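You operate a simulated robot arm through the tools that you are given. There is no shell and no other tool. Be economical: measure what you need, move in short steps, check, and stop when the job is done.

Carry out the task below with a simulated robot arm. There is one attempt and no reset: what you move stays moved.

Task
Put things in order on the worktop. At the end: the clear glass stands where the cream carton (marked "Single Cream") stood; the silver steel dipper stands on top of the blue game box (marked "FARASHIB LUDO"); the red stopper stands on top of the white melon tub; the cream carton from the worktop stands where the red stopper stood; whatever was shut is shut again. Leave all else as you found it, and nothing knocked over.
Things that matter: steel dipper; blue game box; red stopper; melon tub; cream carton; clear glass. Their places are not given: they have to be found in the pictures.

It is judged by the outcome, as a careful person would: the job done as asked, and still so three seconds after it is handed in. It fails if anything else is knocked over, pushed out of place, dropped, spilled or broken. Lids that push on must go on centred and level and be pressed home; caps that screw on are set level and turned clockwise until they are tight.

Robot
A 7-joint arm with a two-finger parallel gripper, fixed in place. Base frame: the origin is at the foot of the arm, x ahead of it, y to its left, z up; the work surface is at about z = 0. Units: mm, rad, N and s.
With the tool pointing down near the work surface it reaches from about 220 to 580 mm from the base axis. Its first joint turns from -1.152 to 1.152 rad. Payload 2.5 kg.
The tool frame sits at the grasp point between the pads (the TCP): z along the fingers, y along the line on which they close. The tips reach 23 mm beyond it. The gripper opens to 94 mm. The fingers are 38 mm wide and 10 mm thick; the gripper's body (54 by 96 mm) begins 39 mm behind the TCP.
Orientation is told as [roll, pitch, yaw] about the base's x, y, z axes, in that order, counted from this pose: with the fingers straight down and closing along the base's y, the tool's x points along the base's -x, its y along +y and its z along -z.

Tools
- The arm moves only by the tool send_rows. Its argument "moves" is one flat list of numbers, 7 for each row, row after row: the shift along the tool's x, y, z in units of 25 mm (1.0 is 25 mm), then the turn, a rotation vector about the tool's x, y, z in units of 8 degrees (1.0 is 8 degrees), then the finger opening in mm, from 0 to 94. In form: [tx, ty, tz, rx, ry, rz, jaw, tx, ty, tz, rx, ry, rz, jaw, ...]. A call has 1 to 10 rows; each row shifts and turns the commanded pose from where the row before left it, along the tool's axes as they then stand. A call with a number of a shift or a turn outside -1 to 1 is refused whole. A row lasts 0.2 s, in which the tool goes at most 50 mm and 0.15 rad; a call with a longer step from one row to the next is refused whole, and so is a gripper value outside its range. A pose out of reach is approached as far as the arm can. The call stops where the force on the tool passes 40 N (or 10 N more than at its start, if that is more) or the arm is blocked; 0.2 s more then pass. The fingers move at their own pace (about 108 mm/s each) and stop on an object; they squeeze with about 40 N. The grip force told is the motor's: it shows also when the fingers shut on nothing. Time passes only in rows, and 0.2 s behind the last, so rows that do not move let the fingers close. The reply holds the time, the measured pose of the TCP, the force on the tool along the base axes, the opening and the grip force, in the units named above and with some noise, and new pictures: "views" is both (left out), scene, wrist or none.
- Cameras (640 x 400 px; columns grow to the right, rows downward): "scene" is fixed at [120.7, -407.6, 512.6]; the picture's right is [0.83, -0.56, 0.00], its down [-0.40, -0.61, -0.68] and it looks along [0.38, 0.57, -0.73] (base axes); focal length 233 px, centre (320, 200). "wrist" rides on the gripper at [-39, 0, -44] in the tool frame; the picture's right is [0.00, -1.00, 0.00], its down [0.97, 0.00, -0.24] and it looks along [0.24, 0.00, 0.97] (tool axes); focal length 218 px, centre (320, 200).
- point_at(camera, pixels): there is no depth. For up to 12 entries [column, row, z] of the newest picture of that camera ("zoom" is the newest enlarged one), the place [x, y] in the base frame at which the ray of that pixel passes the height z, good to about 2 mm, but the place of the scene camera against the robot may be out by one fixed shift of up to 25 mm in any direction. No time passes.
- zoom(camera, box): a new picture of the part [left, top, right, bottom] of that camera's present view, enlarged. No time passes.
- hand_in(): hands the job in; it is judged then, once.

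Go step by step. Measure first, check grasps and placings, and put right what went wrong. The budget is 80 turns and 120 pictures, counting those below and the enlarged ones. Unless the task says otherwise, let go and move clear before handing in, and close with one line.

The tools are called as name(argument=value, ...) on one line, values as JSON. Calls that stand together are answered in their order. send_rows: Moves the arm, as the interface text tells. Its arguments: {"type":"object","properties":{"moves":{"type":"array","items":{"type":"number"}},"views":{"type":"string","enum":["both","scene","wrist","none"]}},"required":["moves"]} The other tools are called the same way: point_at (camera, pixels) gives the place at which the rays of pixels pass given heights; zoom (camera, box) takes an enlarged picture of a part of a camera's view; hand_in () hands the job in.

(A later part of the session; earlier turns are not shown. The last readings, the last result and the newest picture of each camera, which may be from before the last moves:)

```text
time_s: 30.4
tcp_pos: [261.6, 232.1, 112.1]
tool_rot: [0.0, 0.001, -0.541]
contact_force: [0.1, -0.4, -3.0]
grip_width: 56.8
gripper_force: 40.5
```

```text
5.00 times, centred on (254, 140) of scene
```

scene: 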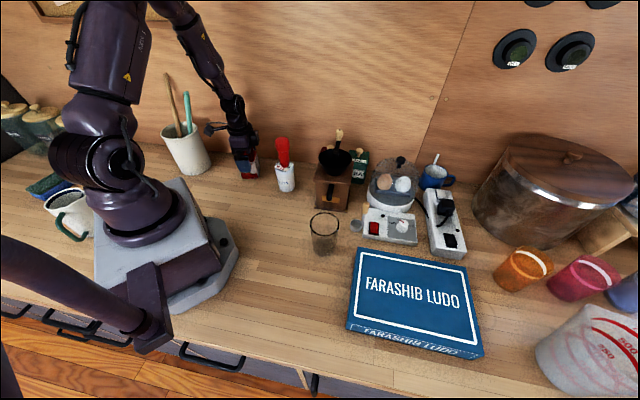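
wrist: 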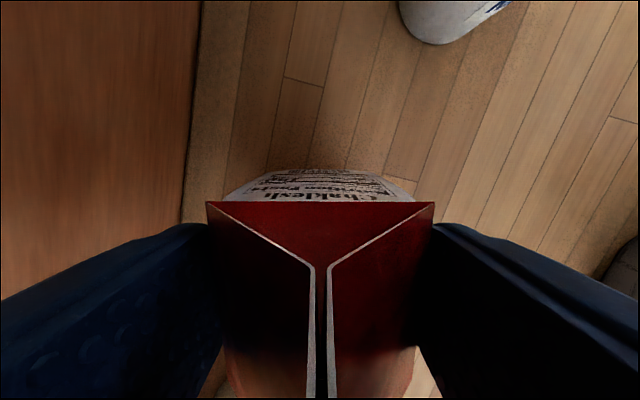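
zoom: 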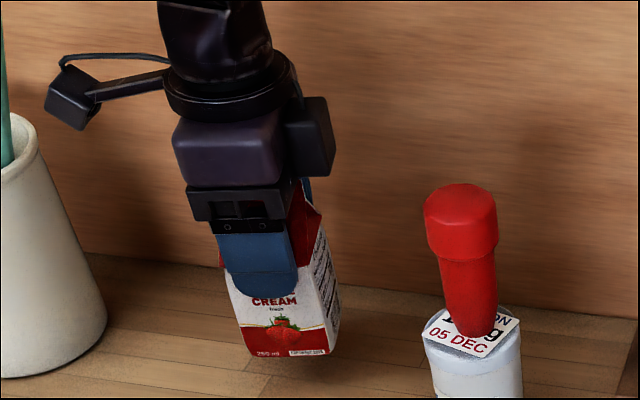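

It is held level with no slip (about 3 N weight). I raise it to z≈200 and carry it to the stopper's old place (217,-234).

send_rows(moves=[0, 0, -0.6, 0, 0, 0, 40, 0, 0, -0.9, 0, 0, 0, 40, 0, 0, -0.9, 0, 0, 0, 40, 0, 0, -0.9, 0, 0, 0, 40, 0, 0, -0.3, 0, 0, 0, 40, -0.2, -0.42, 0, 0, 0, 0, 40, -0.4, -0.84, 0, 0, 0, 0, 40, -0.4, -0.84, 0, 0, 0, 0, 40, -0.4, -0.84, 0, 0, 0, 0, 40, -0.4, -0.84, 0, 0, 0, 0, 40], views="none")

send_rows(moves=[-0.4, -0.84, 0, 0, 0, 0, 40, -0.4, -0.84, 0, 0, 0, 0, 40, -0.4, -0.84, 0, 0, 0, 0, 40, -0.4, -0.84, 0, 0, 0, 0, 40, -0.4, -0.84, 0, 0, 0, 0, 40, -0.4, -0.84, 0, 0, 0, 0, 40, -0.4, -0.84, 0, 0, 0, 0, 40, -0.4, -0.84, 0, 0, 0, 0, 40, -0.4, -0.84, 0, 0, 0, 0, 40, -0.4, -0.84, 0, 0, 0, 0, 40], views="none")

send_rows(moves=[-0.4, -0.84, 0, 0, 0, 0, 40, -0.4, -0.84, 0, 0, 0, 0, 40, -0.4, -0.84, 0, 0, 0, 0, 40, -0.4, -0.84, 0, 0, 0, 0, 40, -0.4, -0.84, 0, 0, 0, 0, 40, -0.24, -0.54, 0, 0, 0, 0, 40, 0, 0, 0, 0, 0, 0, 40])

```text
time_s: 32.6
tcp_pos: [252.5, 128.0, 201.5]
tool_rot: [0.001, 0.0, -0.541]
contact_force: [0.5, 0.6, -2.9]
grip_width: 56.6
gripper_force: 40.2
```

```text
time_s: 34.8
tcp_pos: [229.4, -102.9, 200.5]
tool_rot: [-0.001, 0.001, -0.543]
contact_force: [-0.2, 0.4, -3.3]
grip_width: 56.5
gripper_force: 39.8
```

```text
time_s: 36.4
tcp_pos: [216.4, -233.6, 199.7]
tool_rot: [0.001, 0.0, -0.541]
contact_force: [1.1, -0.5, -3.1]
grip_width: 56.4
gripper_force: 40.0
```

scene: 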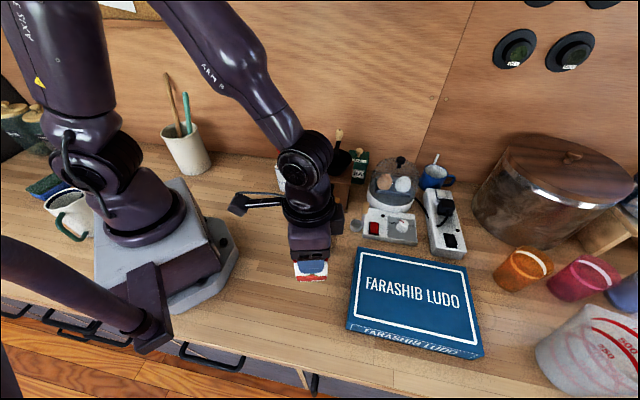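
wrist: 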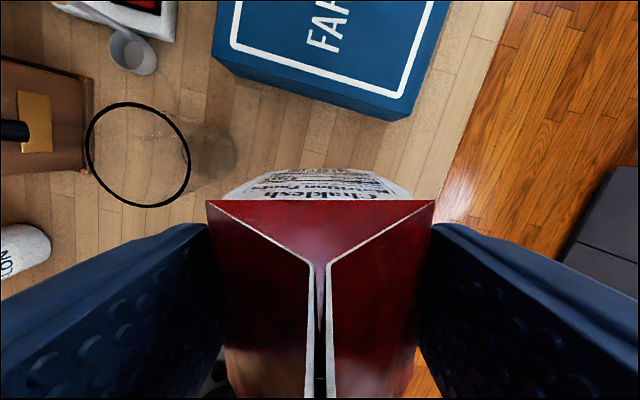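

It's over the target. The worktop's front edge is on the right of the wrist view, so I check how near it is.

point_at(camera="wrist", pixels=[[440, 200, 0], [475, 100, 0], [508, 10, 0], [200, 160, 0]])

point_at(camera="scene", pixels=[[220, 345, 0], [300, 365, 0], [340, 374, 0]])

```text
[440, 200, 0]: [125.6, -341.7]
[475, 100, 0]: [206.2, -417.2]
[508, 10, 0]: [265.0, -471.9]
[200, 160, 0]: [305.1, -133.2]
```

```text
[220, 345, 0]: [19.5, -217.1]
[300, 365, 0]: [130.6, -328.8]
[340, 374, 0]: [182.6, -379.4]
```

The edge is about 140 mm away, so it's safe. I lower to just above the table.

send_rows(moves=[0, 0, 0.5, 0, 0, 0, 40, 0, 0, 0.8, 0, 0, 0, 40, 0, 0, 0.8, 0, 0, 0, 40, 0, 0, 0.8, 0, 0, 0, 40, 0, 0, 0.6, 0, 0, 0, 40, 0, 0, 0.4, 0, 0, 0, 40, 0, 0, 0.3, 0, 0, 0, 40, 0, 0, 0.3, 0, 0, 0, 40, 0, 0, 0.1, 0, 0, 0, 40], views="none")

send_rows(moves=[0, 0, 0.1, 0, 0, 0, 40, 0, 0, 0.08, 0, 0, 0, 40], views="wrist")

zoom(camera="scene", box=[250, 230, 378, 310])

```text
time_s: 38.4
tcp_pos: [215.5, -234.1, 85.5]
tool_rot: [-0.001, -0.001, -0.542]
contact_force: [-1.1, 0.8, -2.2]
grip_width: 56.2
gripper_force: 39.8
```

```text
time_s: 39.0
tcp_pos: [216.3, -234.3, 82.5]
tool_rot: [0.0, 0.001, -0.543]
contact_force: [-0.4, 0.5, -3.0]
grip_width: 56.5
gripper_force: 40.0
```

wrist: 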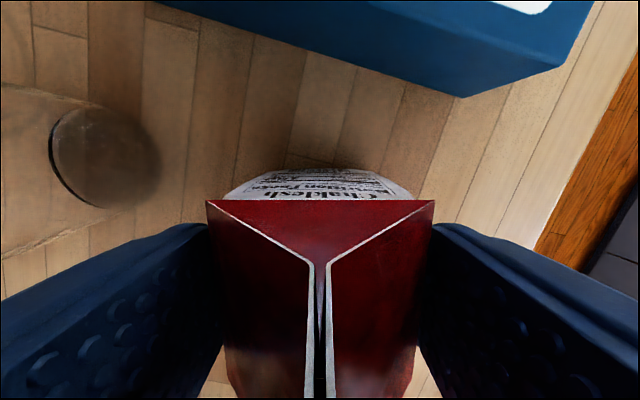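

```text
5.00 times, centred on (314, 270) of scene
```

zoom: 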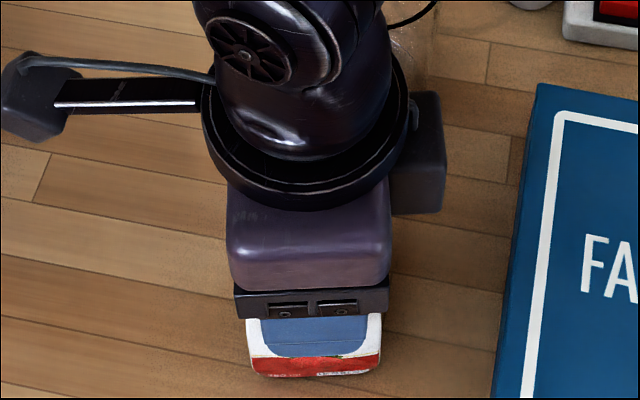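

About 4 mm remains. I lower in small steps to contact.

send_rows(moves=[0, 0, 0.08, 0, 0, 0, 40, 0, 0, 0.06, 0, 0, 0, 40], views="none")

send_rows(moves=[0, 0, 0.05, 0, 0, 0, 40], views="none")

```text
time_s: 39.6
tcp_pos: [216.7, -233.9, 78.4]
tool_rot: [0.0, 0.001, -0.541]
contact_force: [-4.0, 3.0, 13.4]
grip_width: 56.7
gripper_force: 39.9
```

```text
time_s: 40.0
tcp_pos: [216.0, -234.1, 78.6]
tool_rot: [-0.001, -0.001, -0.542]
contact_force: [-0.7, 1.1, 5.3]
grip_width: 56.6
gripper_force: 39.5
stopped in row 1: the force on the tool passed its limit (the readings are from after the stop); the commanded pose is now the measured one
```

Touchdown at z=78.5. I open in stages and rise straight up.

send_rows(moves=[0, 0, 0, 0, 0, 0, 60, 0, 0, 0, 0, 0, 0, 75, 0, 0, 0, 0, 0, 0, 94, 0, 0, 0, 0, 0, 0, 94, 0, 0, -0.4, 0, 0, 0, 94, 0, 0, -0.8, 0, 0, 0, 94, 0, 0, -1, 0, 0, 0, 94, 0, 0, -1, 0, 0, 0, 94, 0, 0, -1, 0, 0, 0, 94, 0, 0, -0.8, 0, 0, 0, 94])

```text
time_s: 42.2
tcp_pos: [216.3, -234.9, 203.8]
tool_rot: [0.002, 0.0, -0.54]
contact_force: [0.4, -0.6, 0.0]
grip_width: 93.9
gripper_force: 0.1
```

scene: 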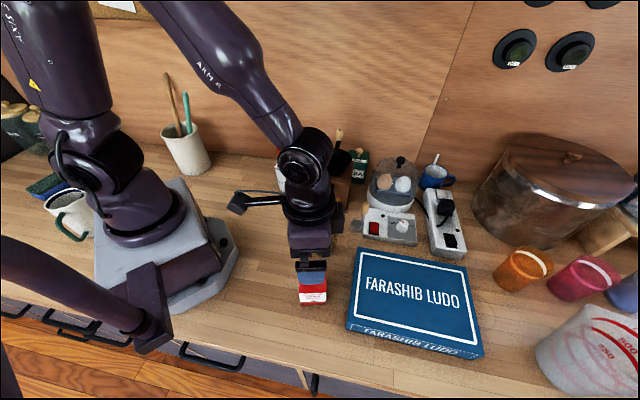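
wrist: 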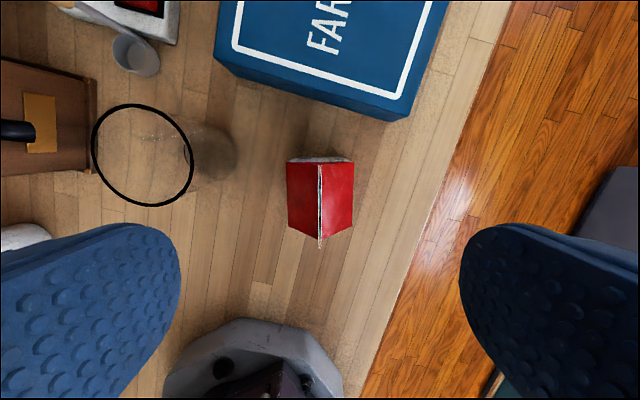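

The carton stands at the stopper's old spot. Next I measure the glass: rim at wrist (142,155), base at about (208,153).

zoom(camera="wrist", box=[80, 90, 260, 215])

point_at(camera="wrist", pixels=[[142, 155, 80], [142, 155, 90], [142, 155, 100], [142, 155, 110], [208, 153, 0], [91, 155, 90], [194, 155, 90]])

```text
3.20 times, centred on (170, 152) of wrist
```

zoom: 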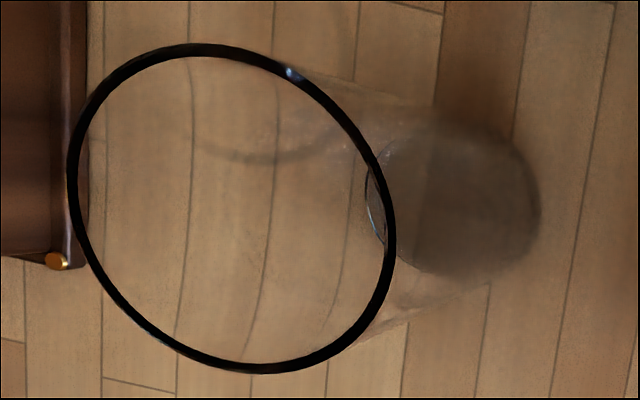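

```text
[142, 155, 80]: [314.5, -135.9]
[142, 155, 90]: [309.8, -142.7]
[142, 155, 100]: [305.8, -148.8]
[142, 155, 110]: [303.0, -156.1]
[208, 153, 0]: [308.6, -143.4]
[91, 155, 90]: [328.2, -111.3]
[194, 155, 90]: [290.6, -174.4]
```

The glass is at about (308,-143) with its rim at z≈93 and about 72 mm wide, narrowing downwards. I move above it, keeping the yaw, and look.

send_rows(moves=[-0.25, 0.98, 0, 0, 0, 0, 94, -0.25, 0.98, 0, 0, 0, 0, 94, -0.25, 0.98, 0, 0, 0, 0, 94, -0.25, 0.98, 0, 0, 0, 0, 94, -0.25, 0.98, 0, 0, 0, 0, 94, 0, 0.1, 0, 0, 0, 0, 94, 0, 0, 0, 0, 0, 0, 94])

```text
time_s: 43.8
tcp_pos: [308.2, -143.3, 204.1]
tool_rot: [0.0, 0.001, -0.541]
contact_force: [0.1, 0.1, -0.2]
grip_width: 93.9
gripper_force: 0.0
```

scene: 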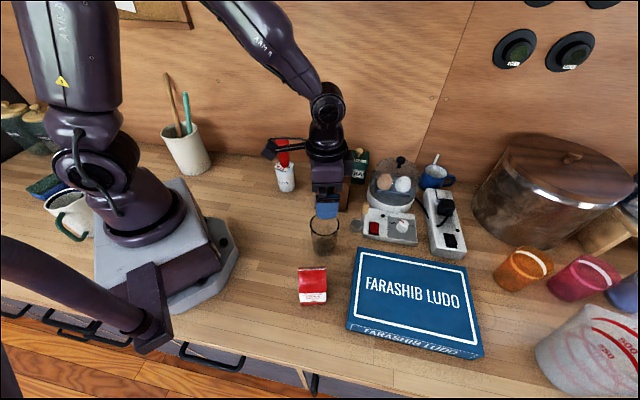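
wrist: 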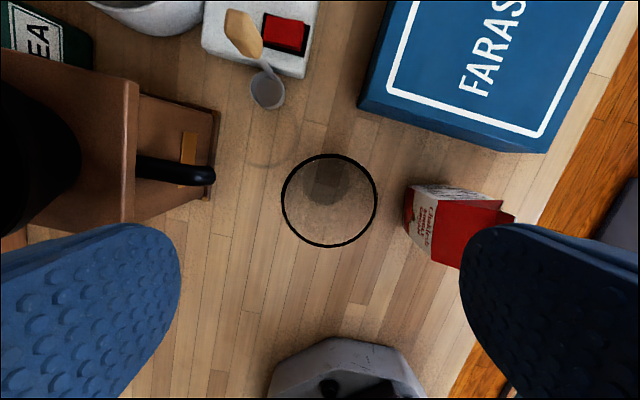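

The rim centre is at wrist (329,200), so I shift 6 mm to the right (−tool y), descend to z≈122, and check before straddling the rim.

send_rows(moves=[0, -0.24, 0.5, 0, 0, 0, 94, 0, 0, 0.8, 0, 0, 0, 94, 0, 0, 0.8, 0, 0, 0, 94, 0, 0, 0.8, 0, 0, 0, 94, 0, 0, 0.4, 0, 0, 0, 94, 0, 0, 0, 0, 0, 0, 94], views="wrist")

zoom(camera="scene", box=[260, 180, 388, 260])

```text
time_s: 45.2
tcp_pos: [304.8, -147.6, 121.5]
tool_rot: [0.002, -0.001, -0.541]
contact_force: [0.3, -0.3, -0.3]
grip_width: 94.2
gripper_force: 0.0
```

wrist: 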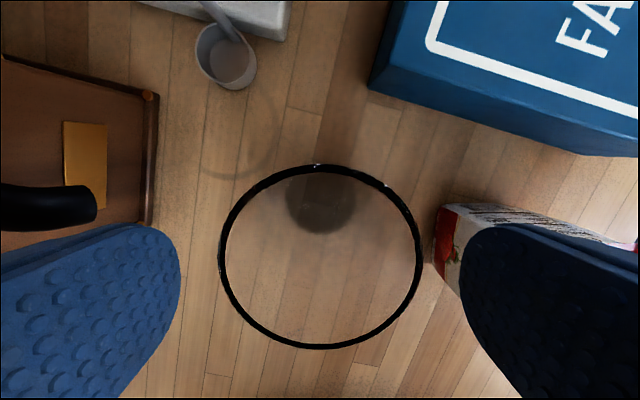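

```text
5.00 times, centred on (324, 220) of scene
```

zoom: 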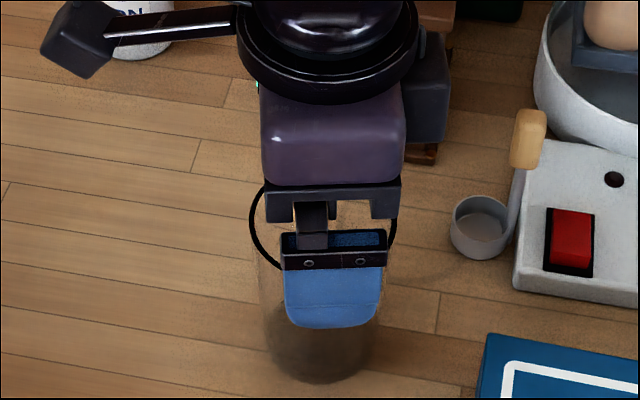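

The rim is centred (219–422, mean 320.5). I descend to z≈63 and close gently.

send_rows(moves=[0, 0, 0.5, 0, 0, 0, 94, 0, 0, 0.6, 0, 0, 0, 94, 0, 0, 0.6, 0, 0, 0, 94, 0, 0, 0.6, 0, 0, 0, 94, 0, 0, 0, 0, 0, 0, 94, 0, 0, 0, 0, 0, 0, 80, 0, 0, 0, 0, 0, 0, 70, 0, 0, 0, 0, 0, 0, 62, 0, 0, 0, 0, 0, 0, 55], views="wrist")

zoom(camera="scene", box=[260, 180, 388, 260])

```text
time_s: 47.2
tcp_pos: [304.1, -148.7, 63.3]
tool_rot: [-0.001, 0.001, -0.542]
contact_force: [0.9, 0.2, 0.0]
grip_width: 66.4
gripper_force: 40.0
```

wrist: 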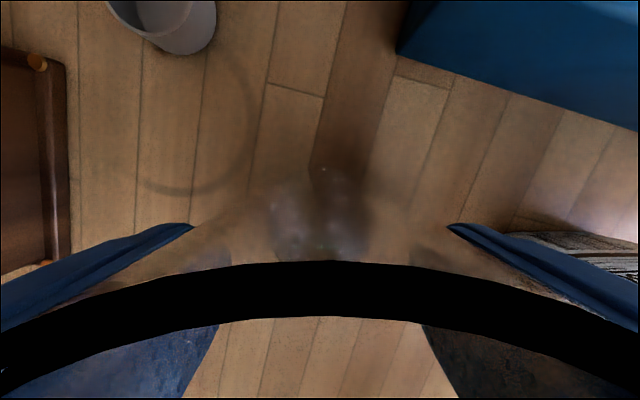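

```text
5.00 times, centred on (324, 220) of scene
```

zoom: 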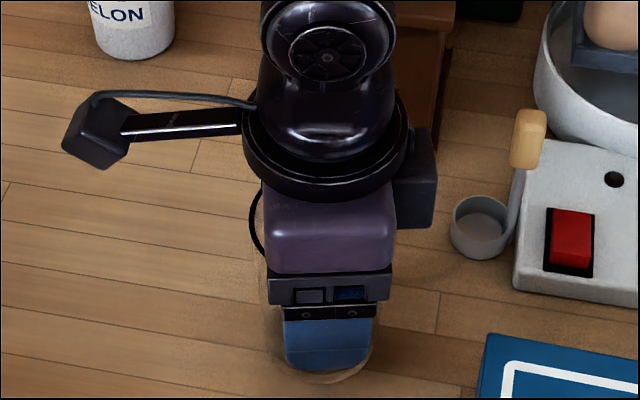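

Gripped at 66.4 mm with z=63.3. I lift slowly and check for slip.

send_rows(moves=[0, 0, -0.05, 0, 0, 0, 50, 0, 0, -0.1, 0, 0, 0, 50, 0, 0, -0.2, 0, 0, 0, 50, 0, 0, -0.3, 0, 0, 0, 50, 0, 0, -0.3, 0, 0, 0, 50, 0, 0, -0.2, 0, 0, 0, 50], views="wrist")

zoom(camera="scene", box=[260, 180, 388, 260])

```text
time_s: 48.6
tcp_pos: [303.7, -148.3, 92.2]
tool_rot: [0.001, 0.001, -0.54]
contact_force: [0.5, -0.3, -2.6]
grip_width: 66.0
gripper_force: 40.5
```

wrist: 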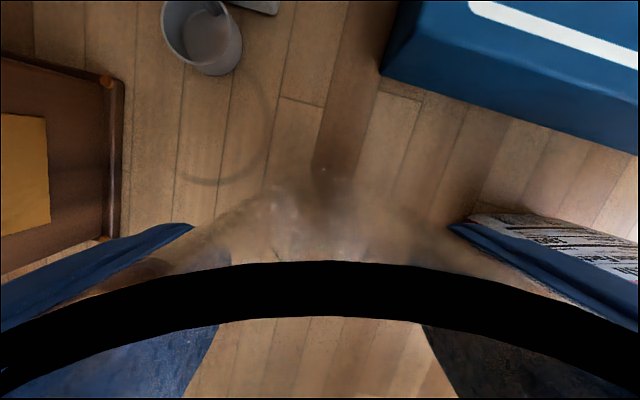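

```text
5.00 times, centred on (324, 220) of scene
```

zoom: 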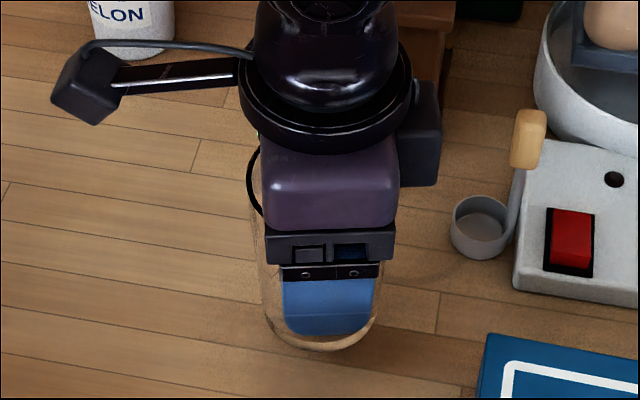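

Firm with no slip. I raise it to z≈190 and carry it to the carton's old place (262,233), passing on the near side of the tub.

send_rows(moves=[0, 0, -0.6, 0, 0, 0, 50, 0, 0, -0.9, 0, 0, 0, 50, 0, 0, -0.9, 0, 0, 0, 50, 0, 0, -0.9, 0, 0, 0, 50, 0, 0, -0.6, 0, 0, 0, 50, 0.5, 0.09, 0, 0, 0, 0, 50, 0.95, 0.18, 0, 0, 0, 0, 50, 0.95, 0.18, 0, 0, 0, 0, 50, 0.45, 0.08, 0, 0, 0, 0, 50, 0.23, 0.42, 0, 0, 0, 0, 50], views="none")

send_rows(moves=[0.46, 0.833, 0, 0, 0, 0, 50, 0.46, 0.833, 0, 0, 0, 0, 50, 0.46, 0.833, 0, 0, 0, 0, 50, 0.46, 0.833, 0, 0, 0, 0, 50, 0.46, 0.833, 0, 0, 0, 0, 50, 0.46, 0.833, 0, 0, 0, 0, 50, 0.46, 0.833, 0, 0, 0, 0, 50, 0.46, 0.833, 0, 0, 0, 0, 50, 0.46, 0.833, 0, 0, 0, 0, 50, 0.46, 0.833, 0, 0, 0, 0, 50], views="none")

send_rows(moves=[0.46, 0.833, 0, 0, 0, 0, 50, 0.46, 0.833, 0, 0, 0, 0, 50, 0.3, 0.6, 0, 0, 0, 0, 50, 0.23, 0.42, 0, 0, 0, 0, 50, 0, 0, 0, 0, 0, 0, 50])

```text
time_s: 50.8
tcp_pos: [249.8, -88.6, 189.7]
tool_rot: [0.0, 0.001, -0.541]
contact_force: [-0.2, 0.2, -2.2]
grip_width: 66.2
gripper_force: 40.0
```

```text
time_s: 53.0
tcp_pos: [259.1, 150.5, 190.4]
tool_rot: [0.0, 0.0, -0.541]
contact_force: [-0.5, -0.7, -1.0]
grip_width: 66.1
gripper_force: 40.1
```

```text
time_s: 54.2
tcp_pos: [263.4, 225.5, 189.6]
tool_rot: [0.0, -0.001, -0.543]
contact_force: [-0.4, -0.1, -2.3]
grip_width: 66.0
gripper_force: 40.3
```

scene: 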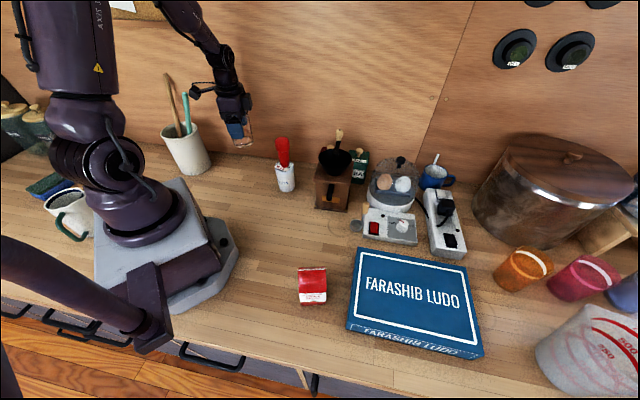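
wrist: 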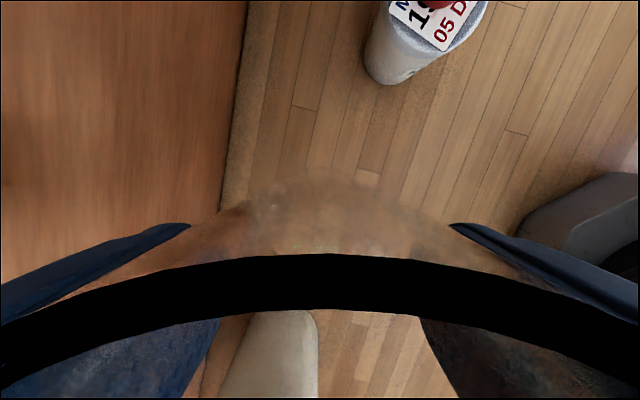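

It's held well. I trim by 7 mm to (262,233) and lower to about 6 mm above the table.

send_rows(moves=[0.2, 0.23, 0.4, 0, 0, 0, 50, 0, 0, 0.8, 0, 0, 0, 50, 0, 0, 0.8, 0, 0, 0, 50, 0, 0, 0.8, 0, 0, 0, 50, 0, 0, 0.8, 0, 0, 0, 50, 0, 0, 0.6, 0, 0, 0, 50, 0, 0, 0.4, 0, 0, 0, 50, 0, 0, 0.2, 0, 0, 0, 50, 0, 0, 0, 0, 0, 0, 50], views="none")

send_rows(moves=[0, 0, 0.08, 0, 0, 0, 50, 0, 0, 0.08, 0, 0, 0, 50], views="wrist")

zoom(camera="scene", box=[190, 110, 318, 190])

```text
time_s: 56.2
tcp_pos: [261.3, 233.2, 70.3]
tool_rot: [0.001, -0.001, -0.543]
contact_force: [-0.5, -0.1, -2.2]
grip_width: 66.0
gripper_force: 39.7
```

```text
time_s: 56.8
tcp_pos: [261.8, 233.4, 66.7]
tool_rot: [0.0, -0.001, -0.543]
contact_force: [-0.2, 0.5, -1.8]
grip_width: 66.2
gripper_force: 40.0
```

wrist: 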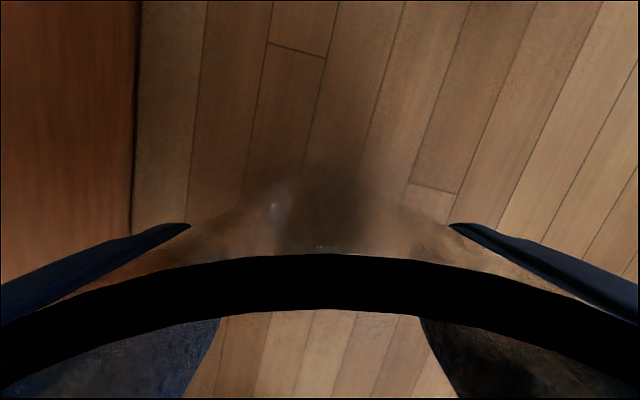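

```text
5.00 times, centred on (254, 150) of scene
```

zoom: 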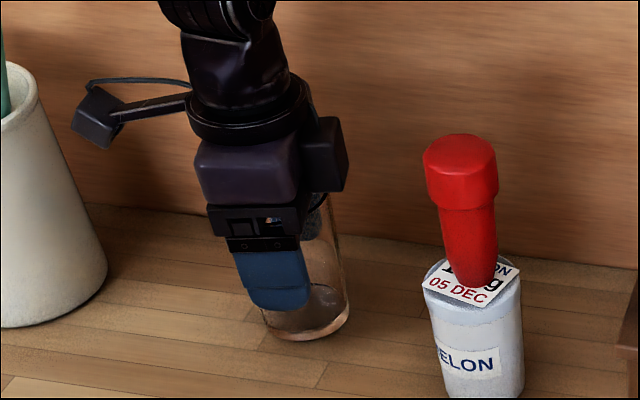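

Near touchdown. I continue in small steps until contact.

send_rows(moves=[0, 0, 0.06, 0, 0, 0, 50, 0, 0, 0.05, 0, 0, 0, 50], views="none")

send_rows(moves=[0, 0, 0.04, 0, 0, 0, 50], views="none")

```text
time_s: 57.4
tcp_pos: [260.7, 232.6, 62.8]
tool_rot: [0.0, 0.001, -0.541]
contact_force: [-0.2, -0.4, -1.5]
grip_width: 66.2
gripper_force: 40.3
```

```text
time_s: 57.8
tcp_pos: [261.4, 234.1, 63.0]
tool_rot: [0.003, -0.001, -0.545]
contact_force: [-5.2, -3.4, 18.9]
grip_width: 66.1
gripper_force: 40.2
```

Contact (19 N). I open in stages and rise straight up.

send_rows(moves=[0, 0, -0.02, 0, 0, 0, 68, 0, 0, 0, 0, 0, 0, 75, 0, 0, 0, 0, 0, 0, 94, 0, 0, 0, 0, 0, 0, 94, 0, 0, -0.3, 0, 0, 0, 94, 0, 0, -0.6, 0, 0, 0, 94, 0, 0, -1, 0, 0, 0, 94, 0, 0, -1, 0, 0, 0, 94, 0, 0, -1, 0, 0, 0, 94, 0, 0, -1, 0, 0, 0, 94])

zoom(camera="scene", box=[190, 110, 318, 190])

```text
time_s: 60.0
tcp_pos: [261.5, 232.5, 185.4]
tool_rot: [0.0, -0.001, -0.541]
contact_force: [-0.6, -1.0, 0.5]
grip_width: 94.0
gripper_force: 0.1
```

scene: 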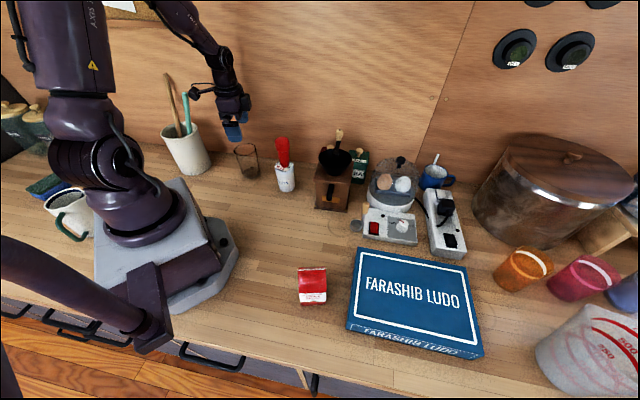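
wrist: 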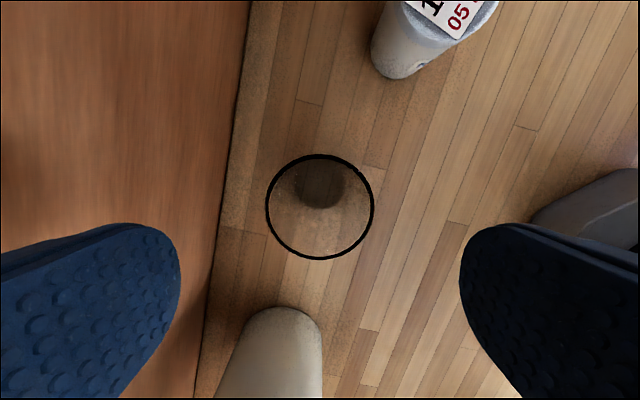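

```text
5.00 times, centred on (254, 150) of scene
```

zoom: 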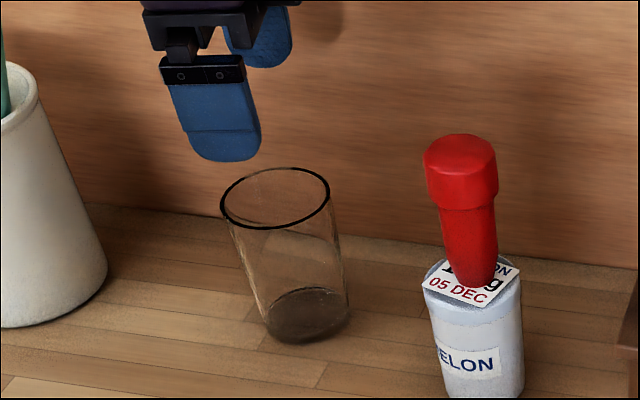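

The glass stands upright at the carton's old place. Now I travel around the tub and grinder to view the dipper from above.

send_rows(moves=[0, 0, -0.9, 0, 0, 0, 94, 0, 0, -0.9, 0, 0, 0, 94, -0.497, -0.892, 0, 0, 0, 0, 94, -0.497, -0.892, 0, 0, 0, 0, 94, -0.497, -0.892, 0, 0, 0, 0, 94, -0.497, -0.892, 0, 0, 0, 0, 94, -0.497, -0.892, 0, 0, 0, 0, 94, -0.497, -0.892, 0, 0, 0, 0, 94, -0.497, -0.892, 0, 0, 0, 0, 94, -0.497, -0.892, 0, 0, 0, 0, 94], views="none")

send_rows(moves=[-0.497, -0.892, 0, 0, 0, 0, 94, -0.497, -0.892, 0, 0, 0, 0, 94, -0.497, -0.892, 0, 0, 0, 0, 94, -0.497, -0.892, 0, 0, 0, 0, 94, -0.497, -0.892, 0, 0, 0, 0, 94, 0, 0, 0, 0, 0, -0.97, 94, 0, 0, 0, 0, 0, -0.97, 94, 0, 0, 0, 0, 0, -0.97, 94, 0, 0, 0, 0, 0, -0.97, 94], views="none")

send_rows(moves=[-0.867, -0.333, 0, 0, 0, 0, 94, -0.867, -0.333, 0, 0, 0, 0, 94, -0.867, -0.333, 0, 0, 0, 0, 94, -0.867, -0.333, 0, 0, 0, 0, 94, -0.867, -0.333, 0, 0, 0, 0, 94, -0.867, -0.333, 0, 0, 0, 0, 94, 0, 0, 0, 0, 0, 0, 94])

```text
time_s: 62.2
tcp_pos: [254.2, 28.8, 231.1]
tool_rot: [0.002, 0.001, -0.541]
contact_force: [0.2, 0.3, 1.2]
grip_width: 93.9
gripper_force: 0.1
```

```text
time_s: 64.2
tcp_pos: [250.1, -99.1, 231.1]
tool_rot: [0.002, -0.001, 0.002]
contact_force: [0.0, 0.1, 0.2]
grip_width: 93.8
gripper_force: 0.1
```

```text
time_s: 65.8
tcp_pos: [380.4, -148.2, 229.9]
tool_rot: [0.0, 0.0, -0.001]
contact_force: [-1.3, -0.3, 0.3]
grip_width: 93.8
gripper_force: 0.0
```

scene: 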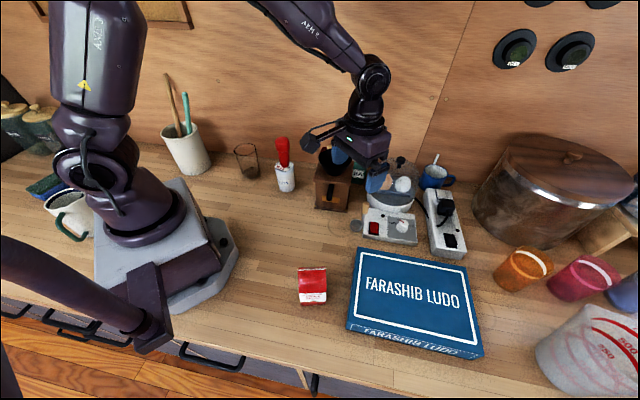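
wrist: 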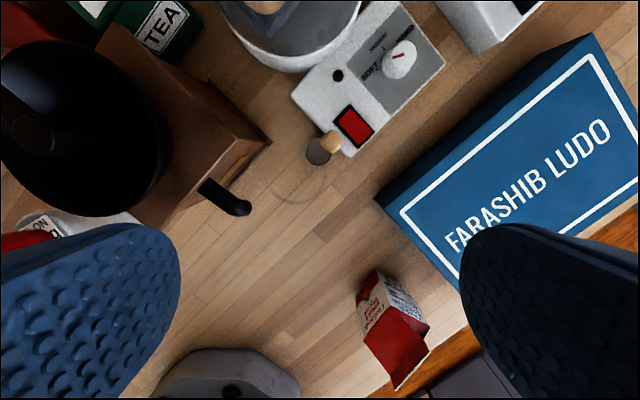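

The dipper is almost directly below the camera now: cup at wrist (318,152), wooden grip at (330,141). I enlarge both views.

zoom(camera="wrist", box=[272, 112, 368, 172])

zoom(camera="scene", box=[325, 190, 405, 240])

point_at(camera="wrist", pixels=[[318, 152, 20], [318, 152, 0], [330, 141, 90], [345, 157, 30], [293, 92, 30], [376, 196, 40], [461, 282, 40], [594, 35, 40], [638, 130, 40]])

```text
6.67 times, centred on (320, 142) of wrist
```

zoom: 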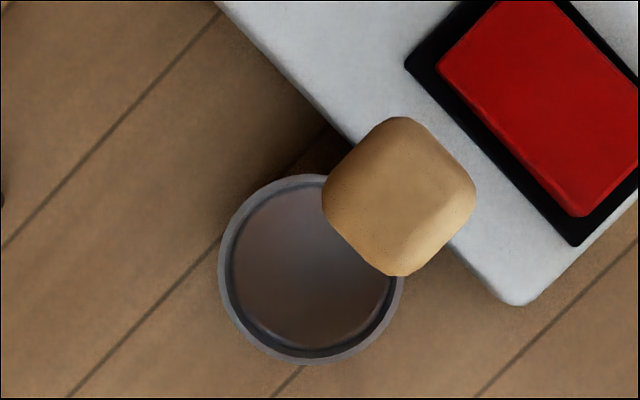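

```text
8.00 times, centred on (365, 215) of scene
```

zoom: 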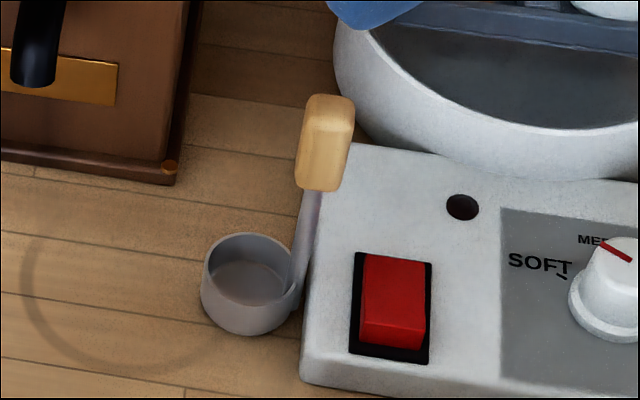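

```text
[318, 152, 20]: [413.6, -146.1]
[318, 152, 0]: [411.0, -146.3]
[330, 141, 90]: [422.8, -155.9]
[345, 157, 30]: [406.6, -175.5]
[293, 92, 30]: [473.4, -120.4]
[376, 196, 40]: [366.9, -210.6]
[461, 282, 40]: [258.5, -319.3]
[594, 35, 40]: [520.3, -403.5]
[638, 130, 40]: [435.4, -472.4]
```

The dipper's wooden grip is about 13 mm square, upright at (422.5,-157) and spans z≈64–102; the cup centre is at (413.5,-146). I move over the grip, yaw +40° to match its faces, narrow the opening to 50, and stop above it at z≈135.

send_rows(moves=[-0.845, -0.18, 0, 0, 0, 0, 50, -0.845, -0.18, 0, 0, 0, 0, 50, 0, 0, 0.7, 0, 0, -1, 50, 0, 0, 0.7, 0, 0, -1, 50, 0, 0, 0.8, 0, 0, -1, 50, 0, 0, 0.8, 0, 0, -1, 50, 0, 0, 0.8, 0, 0, -1, 50, 0, 0, 0, 0, 0, 0, 50])

zoom(camera="scene", box=[310, 150, 438, 230])

```text
time_s: 67.6
tcp_pos: [420.8, -157.4, 133.8]
tool_rot: [0.002, -0.001, 0.699]
contact_force: [0.1, -0.3, 0.8]
grip_width: 50.2
gripper_force: 0.0
```

scene: 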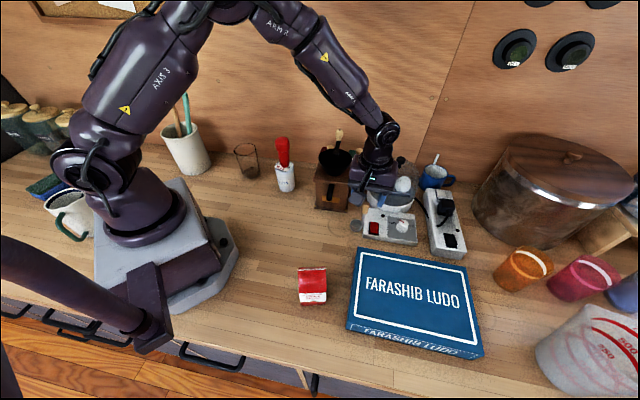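
wrist: 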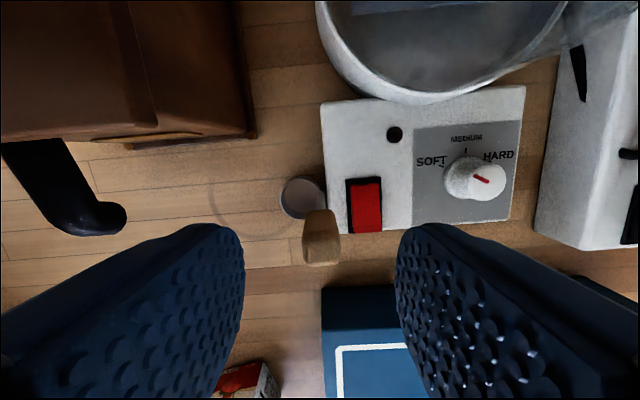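

```text
5.00 times, centred on (374, 190) of scene
```

zoom: 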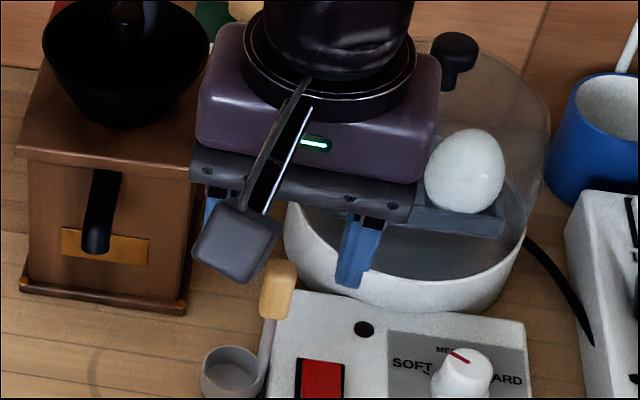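

The wooden grip is centred and square between the fingers (column 321). I descend to z≈80 and look.

send_rows(moves=[0, 0, 0.5, 0, 0, 0, 50, 0, 0, 0.5, 0, 0, 0, 50, 0, 0, 0.5, 0, 0, 0, 50, 0, 0, 0.4, 0, 0, 0, 50, 0, 0, 0.25, 0, 0, 0, 50, 0, 0, 0, 0, 0, 0, 50], views="wrist")

zoom(camera="scene", box=[310, 160, 438, 240])

```text
time_s: 69.0
tcp_pos: [421.6, -157.0, 81.5]
tool_rot: [0.0, -0.002, 0.699]
contact_force: [0.2, -0.3, -0.3]
grip_width: 49.9
gripper_force: 0.0
```

wrist: 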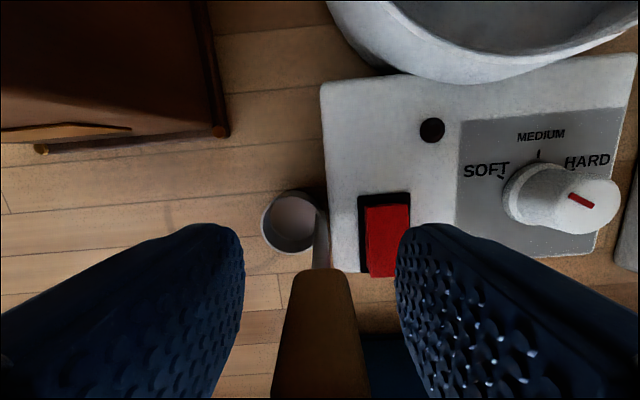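

```text
5.00 times, centred on (374, 200) of scene
```

zoom: 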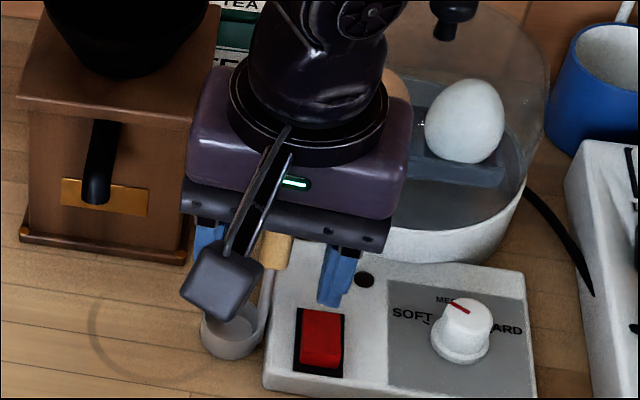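

The grip is centred (columns 293–350 at its lower end). I close on it.

send_rows(moves=[0, 0, 0, 0, 0, 0, 30, 0, 0, 0, 0, 0, 0, 20, 0, 0, 0, 0, 0, 0, 10, 0, 0, 0, 0, 0, 0, 5, 0, 0, 0, 0, 0, 0, 5], views="wrist")

```text
time_s: 70.2
tcp_pos: [423.1, -156.3, 80.4]
tool_rot: [0.0, 0.001, 0.698]
contact_force: [-0.2, 0.3, -0.3]
grip_width: 14.5
gripper_force: 40.2
```

wrist: 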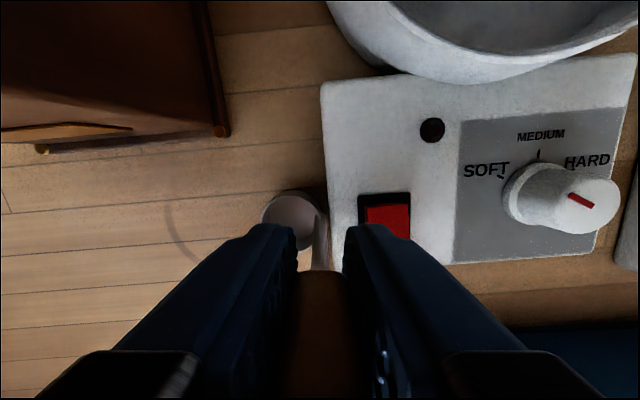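

Gripped at 14.5 mm with z≈81. I lift slowly straight up 30 mm and check.

send_rows(moves=[0, 0, -0.05, 0, 0, 0, 5, 0, 0, -0.15, 0, 0, 0, 5, 0, 0, -0.25, 0, 0, 0, 5, 0, 0, -0.3, 0, 0, 0, 5, 0, 0, -0.3, 0, 0, 0, 5, 0, 0, -0.2, 0, 0, 0, 5], views="wrist")

zoom(camera="scene", box=[310, 160, 438, 240])

```text
time_s: 71.6
tcp_pos: [421.6, -157.1, 112.8]
tool_rot: [0.0, 0.002, 0.696]
contact_force: [-0.4, -0.1, -0.8]
grip_width: 14.5
gripper_force: 39.9
```

wrist: 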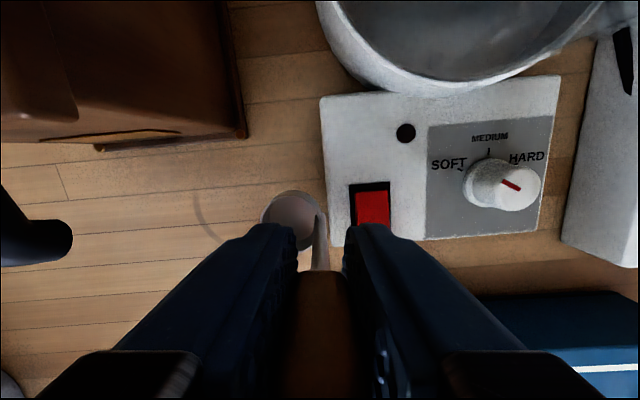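

```text
5.00 times, centred on (374, 200) of scene
```

zoom: 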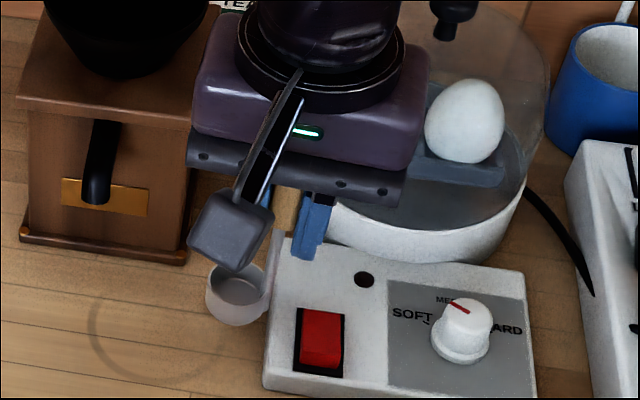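

The dipper is held upright, its base about 81 mm below the TCP. I raise to z≈175 and move over the box to TCP (379,-356).

send_rows(moves=[0, 0, -0.5, 0, 0, 0, 5, 0, 0, -0.8, 0, 0, 0, 5, 0, 0, -0.8, 0, 0, 0, 5, 0, 0, -0.4, 0, 0, 0, 5, 0.5, -0.39, 0, 0, 0, 0, 5, 0.8, -0.62, 0, 0, 0, 0, 5, 0.8, -0.62, 0, 0, 0, 0, 5, 0.8, -0.62, 0, 0, 0, 0, 5, 0.8, -0.62, 0, 0, 0, 0, 5, 0.8, -0.62, 0, 0, 0, 0, 5], views="none")

send_rows(moves=[0.8, -0.62, 0, 0, 0, 0, 5, 0.8, -0.62, 0, 0, 0, 0, 5, 0.34, -0.26, 0, 0, 0, 0, 5, 0, 0, 0, 0, 0, 0, 5])

zoom(camera="scene", box=[340, 220, 490, 320])

```text
time_s: 73.8
tcp_pos: [392.0, -296.2, 173.6]
tool_rot: [0.0, 0.0, 0.699]
contact_force: [-0.2, 0.4, -1.1]
grip_width: 14.4
gripper_force: 40.0
```

```text
time_s: 74.8
tcp_pos: [379.0, -356.5, 173.3]
tool_rot: [0.0, 0.0, 0.698]
contact_force: [0.1, -0.2, -1.7]
grip_width: 14.4
gripper_force: 40.5
```

scene: 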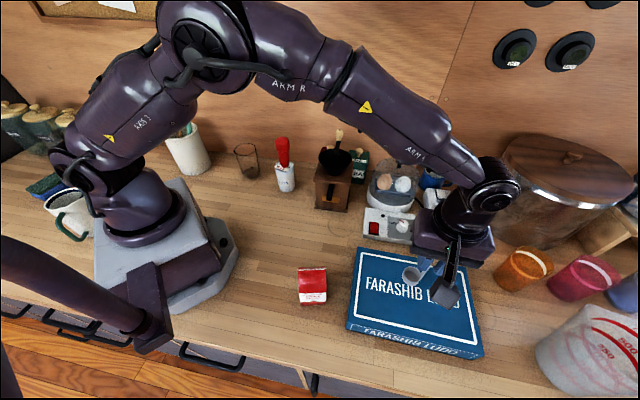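
wrist: 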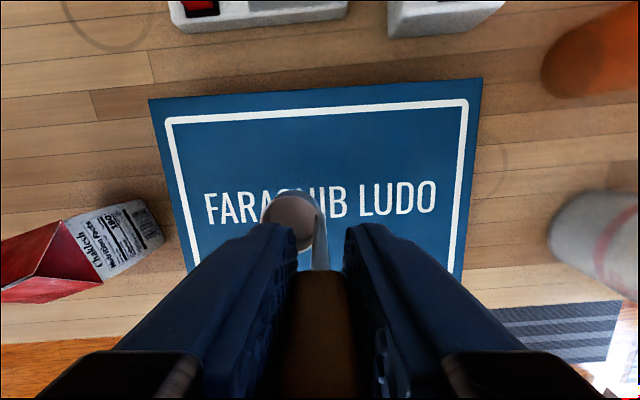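

```text
4.00 times, centred on (415, 270) of scene
```

zoom: 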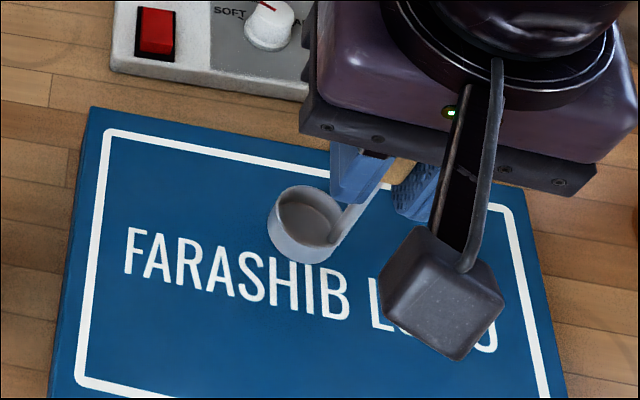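

The cup is above the middle of the box. I lower, then find contact in small steps.

send_rows(moves=[0, 0, 0.3, 0, 0, 0, 5, 0, 0, 0.4, 0, 0, 0, 5, 0, 0, 0.4, 0, 0, 0, 5, 0, 0, 0.3, 0, 0, 0, 5, 0, 0, 0.2, 0, 0, 0, 5, 0, 0, 0, 0, 0, 0, 5], views="none")

zoom(camera="scene", box=[350, 220, 478, 300])

```text
time_s: 76.2
tcp_pos: [379.9, -356.2, 134.8]
tool_rot: [0.0, 0.0, 0.699]
contact_force: [0.2, 0.7, -0.4]
grip_width: 14.3
gripper_force: 40.1
```

```text
5.00 times, centred on (414, 260) of scene
```

zoom: 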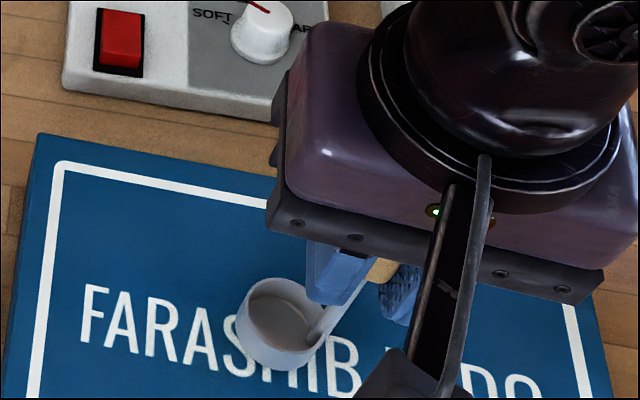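

send_rows(moves=[0, 0, 0.1, 0, 0, 0, 5, 0, 0, 0.1, 0, 0, 0, 5, 0, 0, 0.08, 0, 0, 0, 5], views="none")

send_rows(moves=[0, 0, 0.08, 0, 0, 0, 5, 0, 0, 0.06, 0, 0, 0, 5], views="wrist")

zoom(camera="scene", box=[350, 220, 478, 300])

```text
time_s: 77.0
tcp_pos: [379.2, -358.1, 130.2]
tool_rot: [-0.005, 0.001, 0.699]
contact_force: [-6.6, 4.6, 29.4]
grip_width: 14.4
gripper_force: 40.3
```

```text
time_s: 77.6
tcp_pos: [379.7, -357.6, 126.2]
tool_rot: [-0.007, -0.002, 0.698]
contact_force: [-2.5, 2.6, 27.8]
grip_width: 14.5
gripper_force: 39.6
```

wrist: 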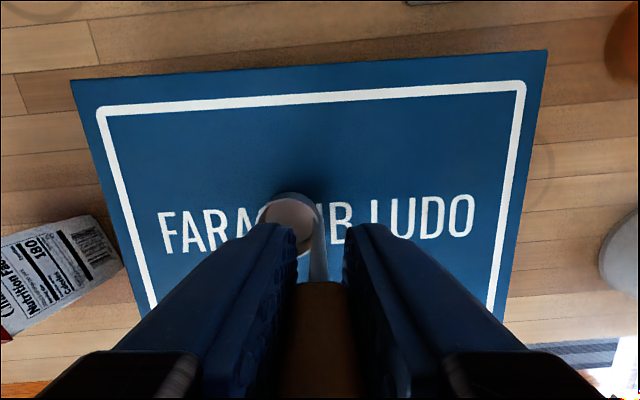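

```text
5.00 times, centred on (414, 260) of scene
```

zoom: 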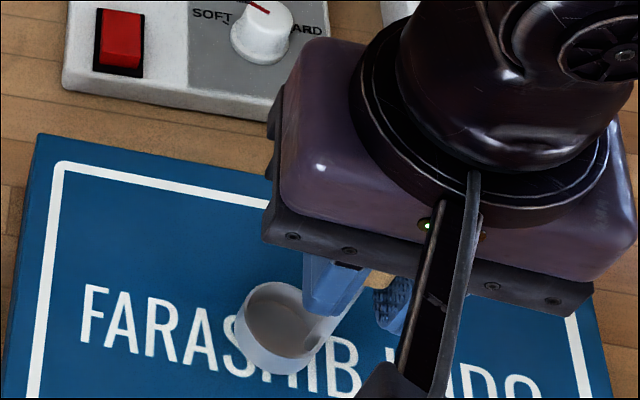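

It's in contact at z≈130 and has slid slightly in the grip at 28 N. I relieve the force, open slowly, and check.

send_rows(moves=[0, 0, -0.03, 0, 0, 0, 5, 0, 0, 0, 0, 0, 0, 18, 0, 0, 0, 0, 0, 0, 25, 0, 0, 0, 0, 0, 0, 40, 0, 0, 0, 0, 0, 0, 50], views="wrist")

zoom(camera="scene", box=[350, 220, 478, 300])

```text
time_s: 78.8
tcp_pos: [380.0, -356.4, 125.0]
tool_rot: [-0.002, -0.001, 0.698]
contact_force: [-0.2, 0.4, 1.0]
grip_width: 50.1
gripper_force: 0.1
```

wrist: 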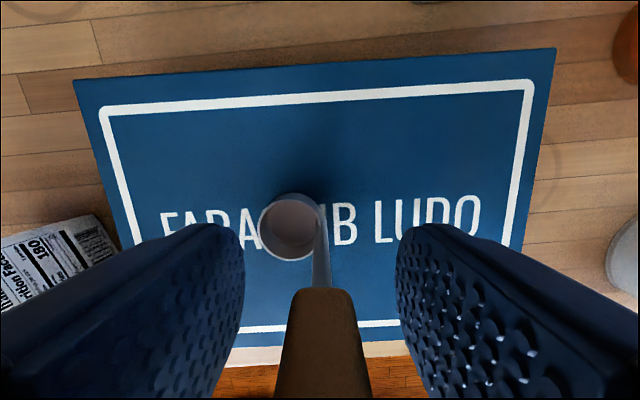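

```text
5.00 times, centred on (414, 260) of scene
```

zoom: 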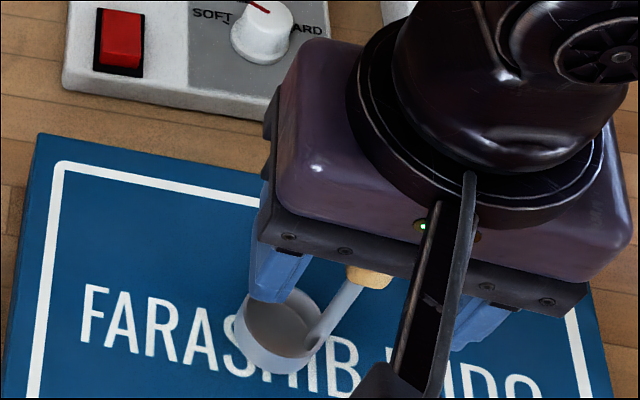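

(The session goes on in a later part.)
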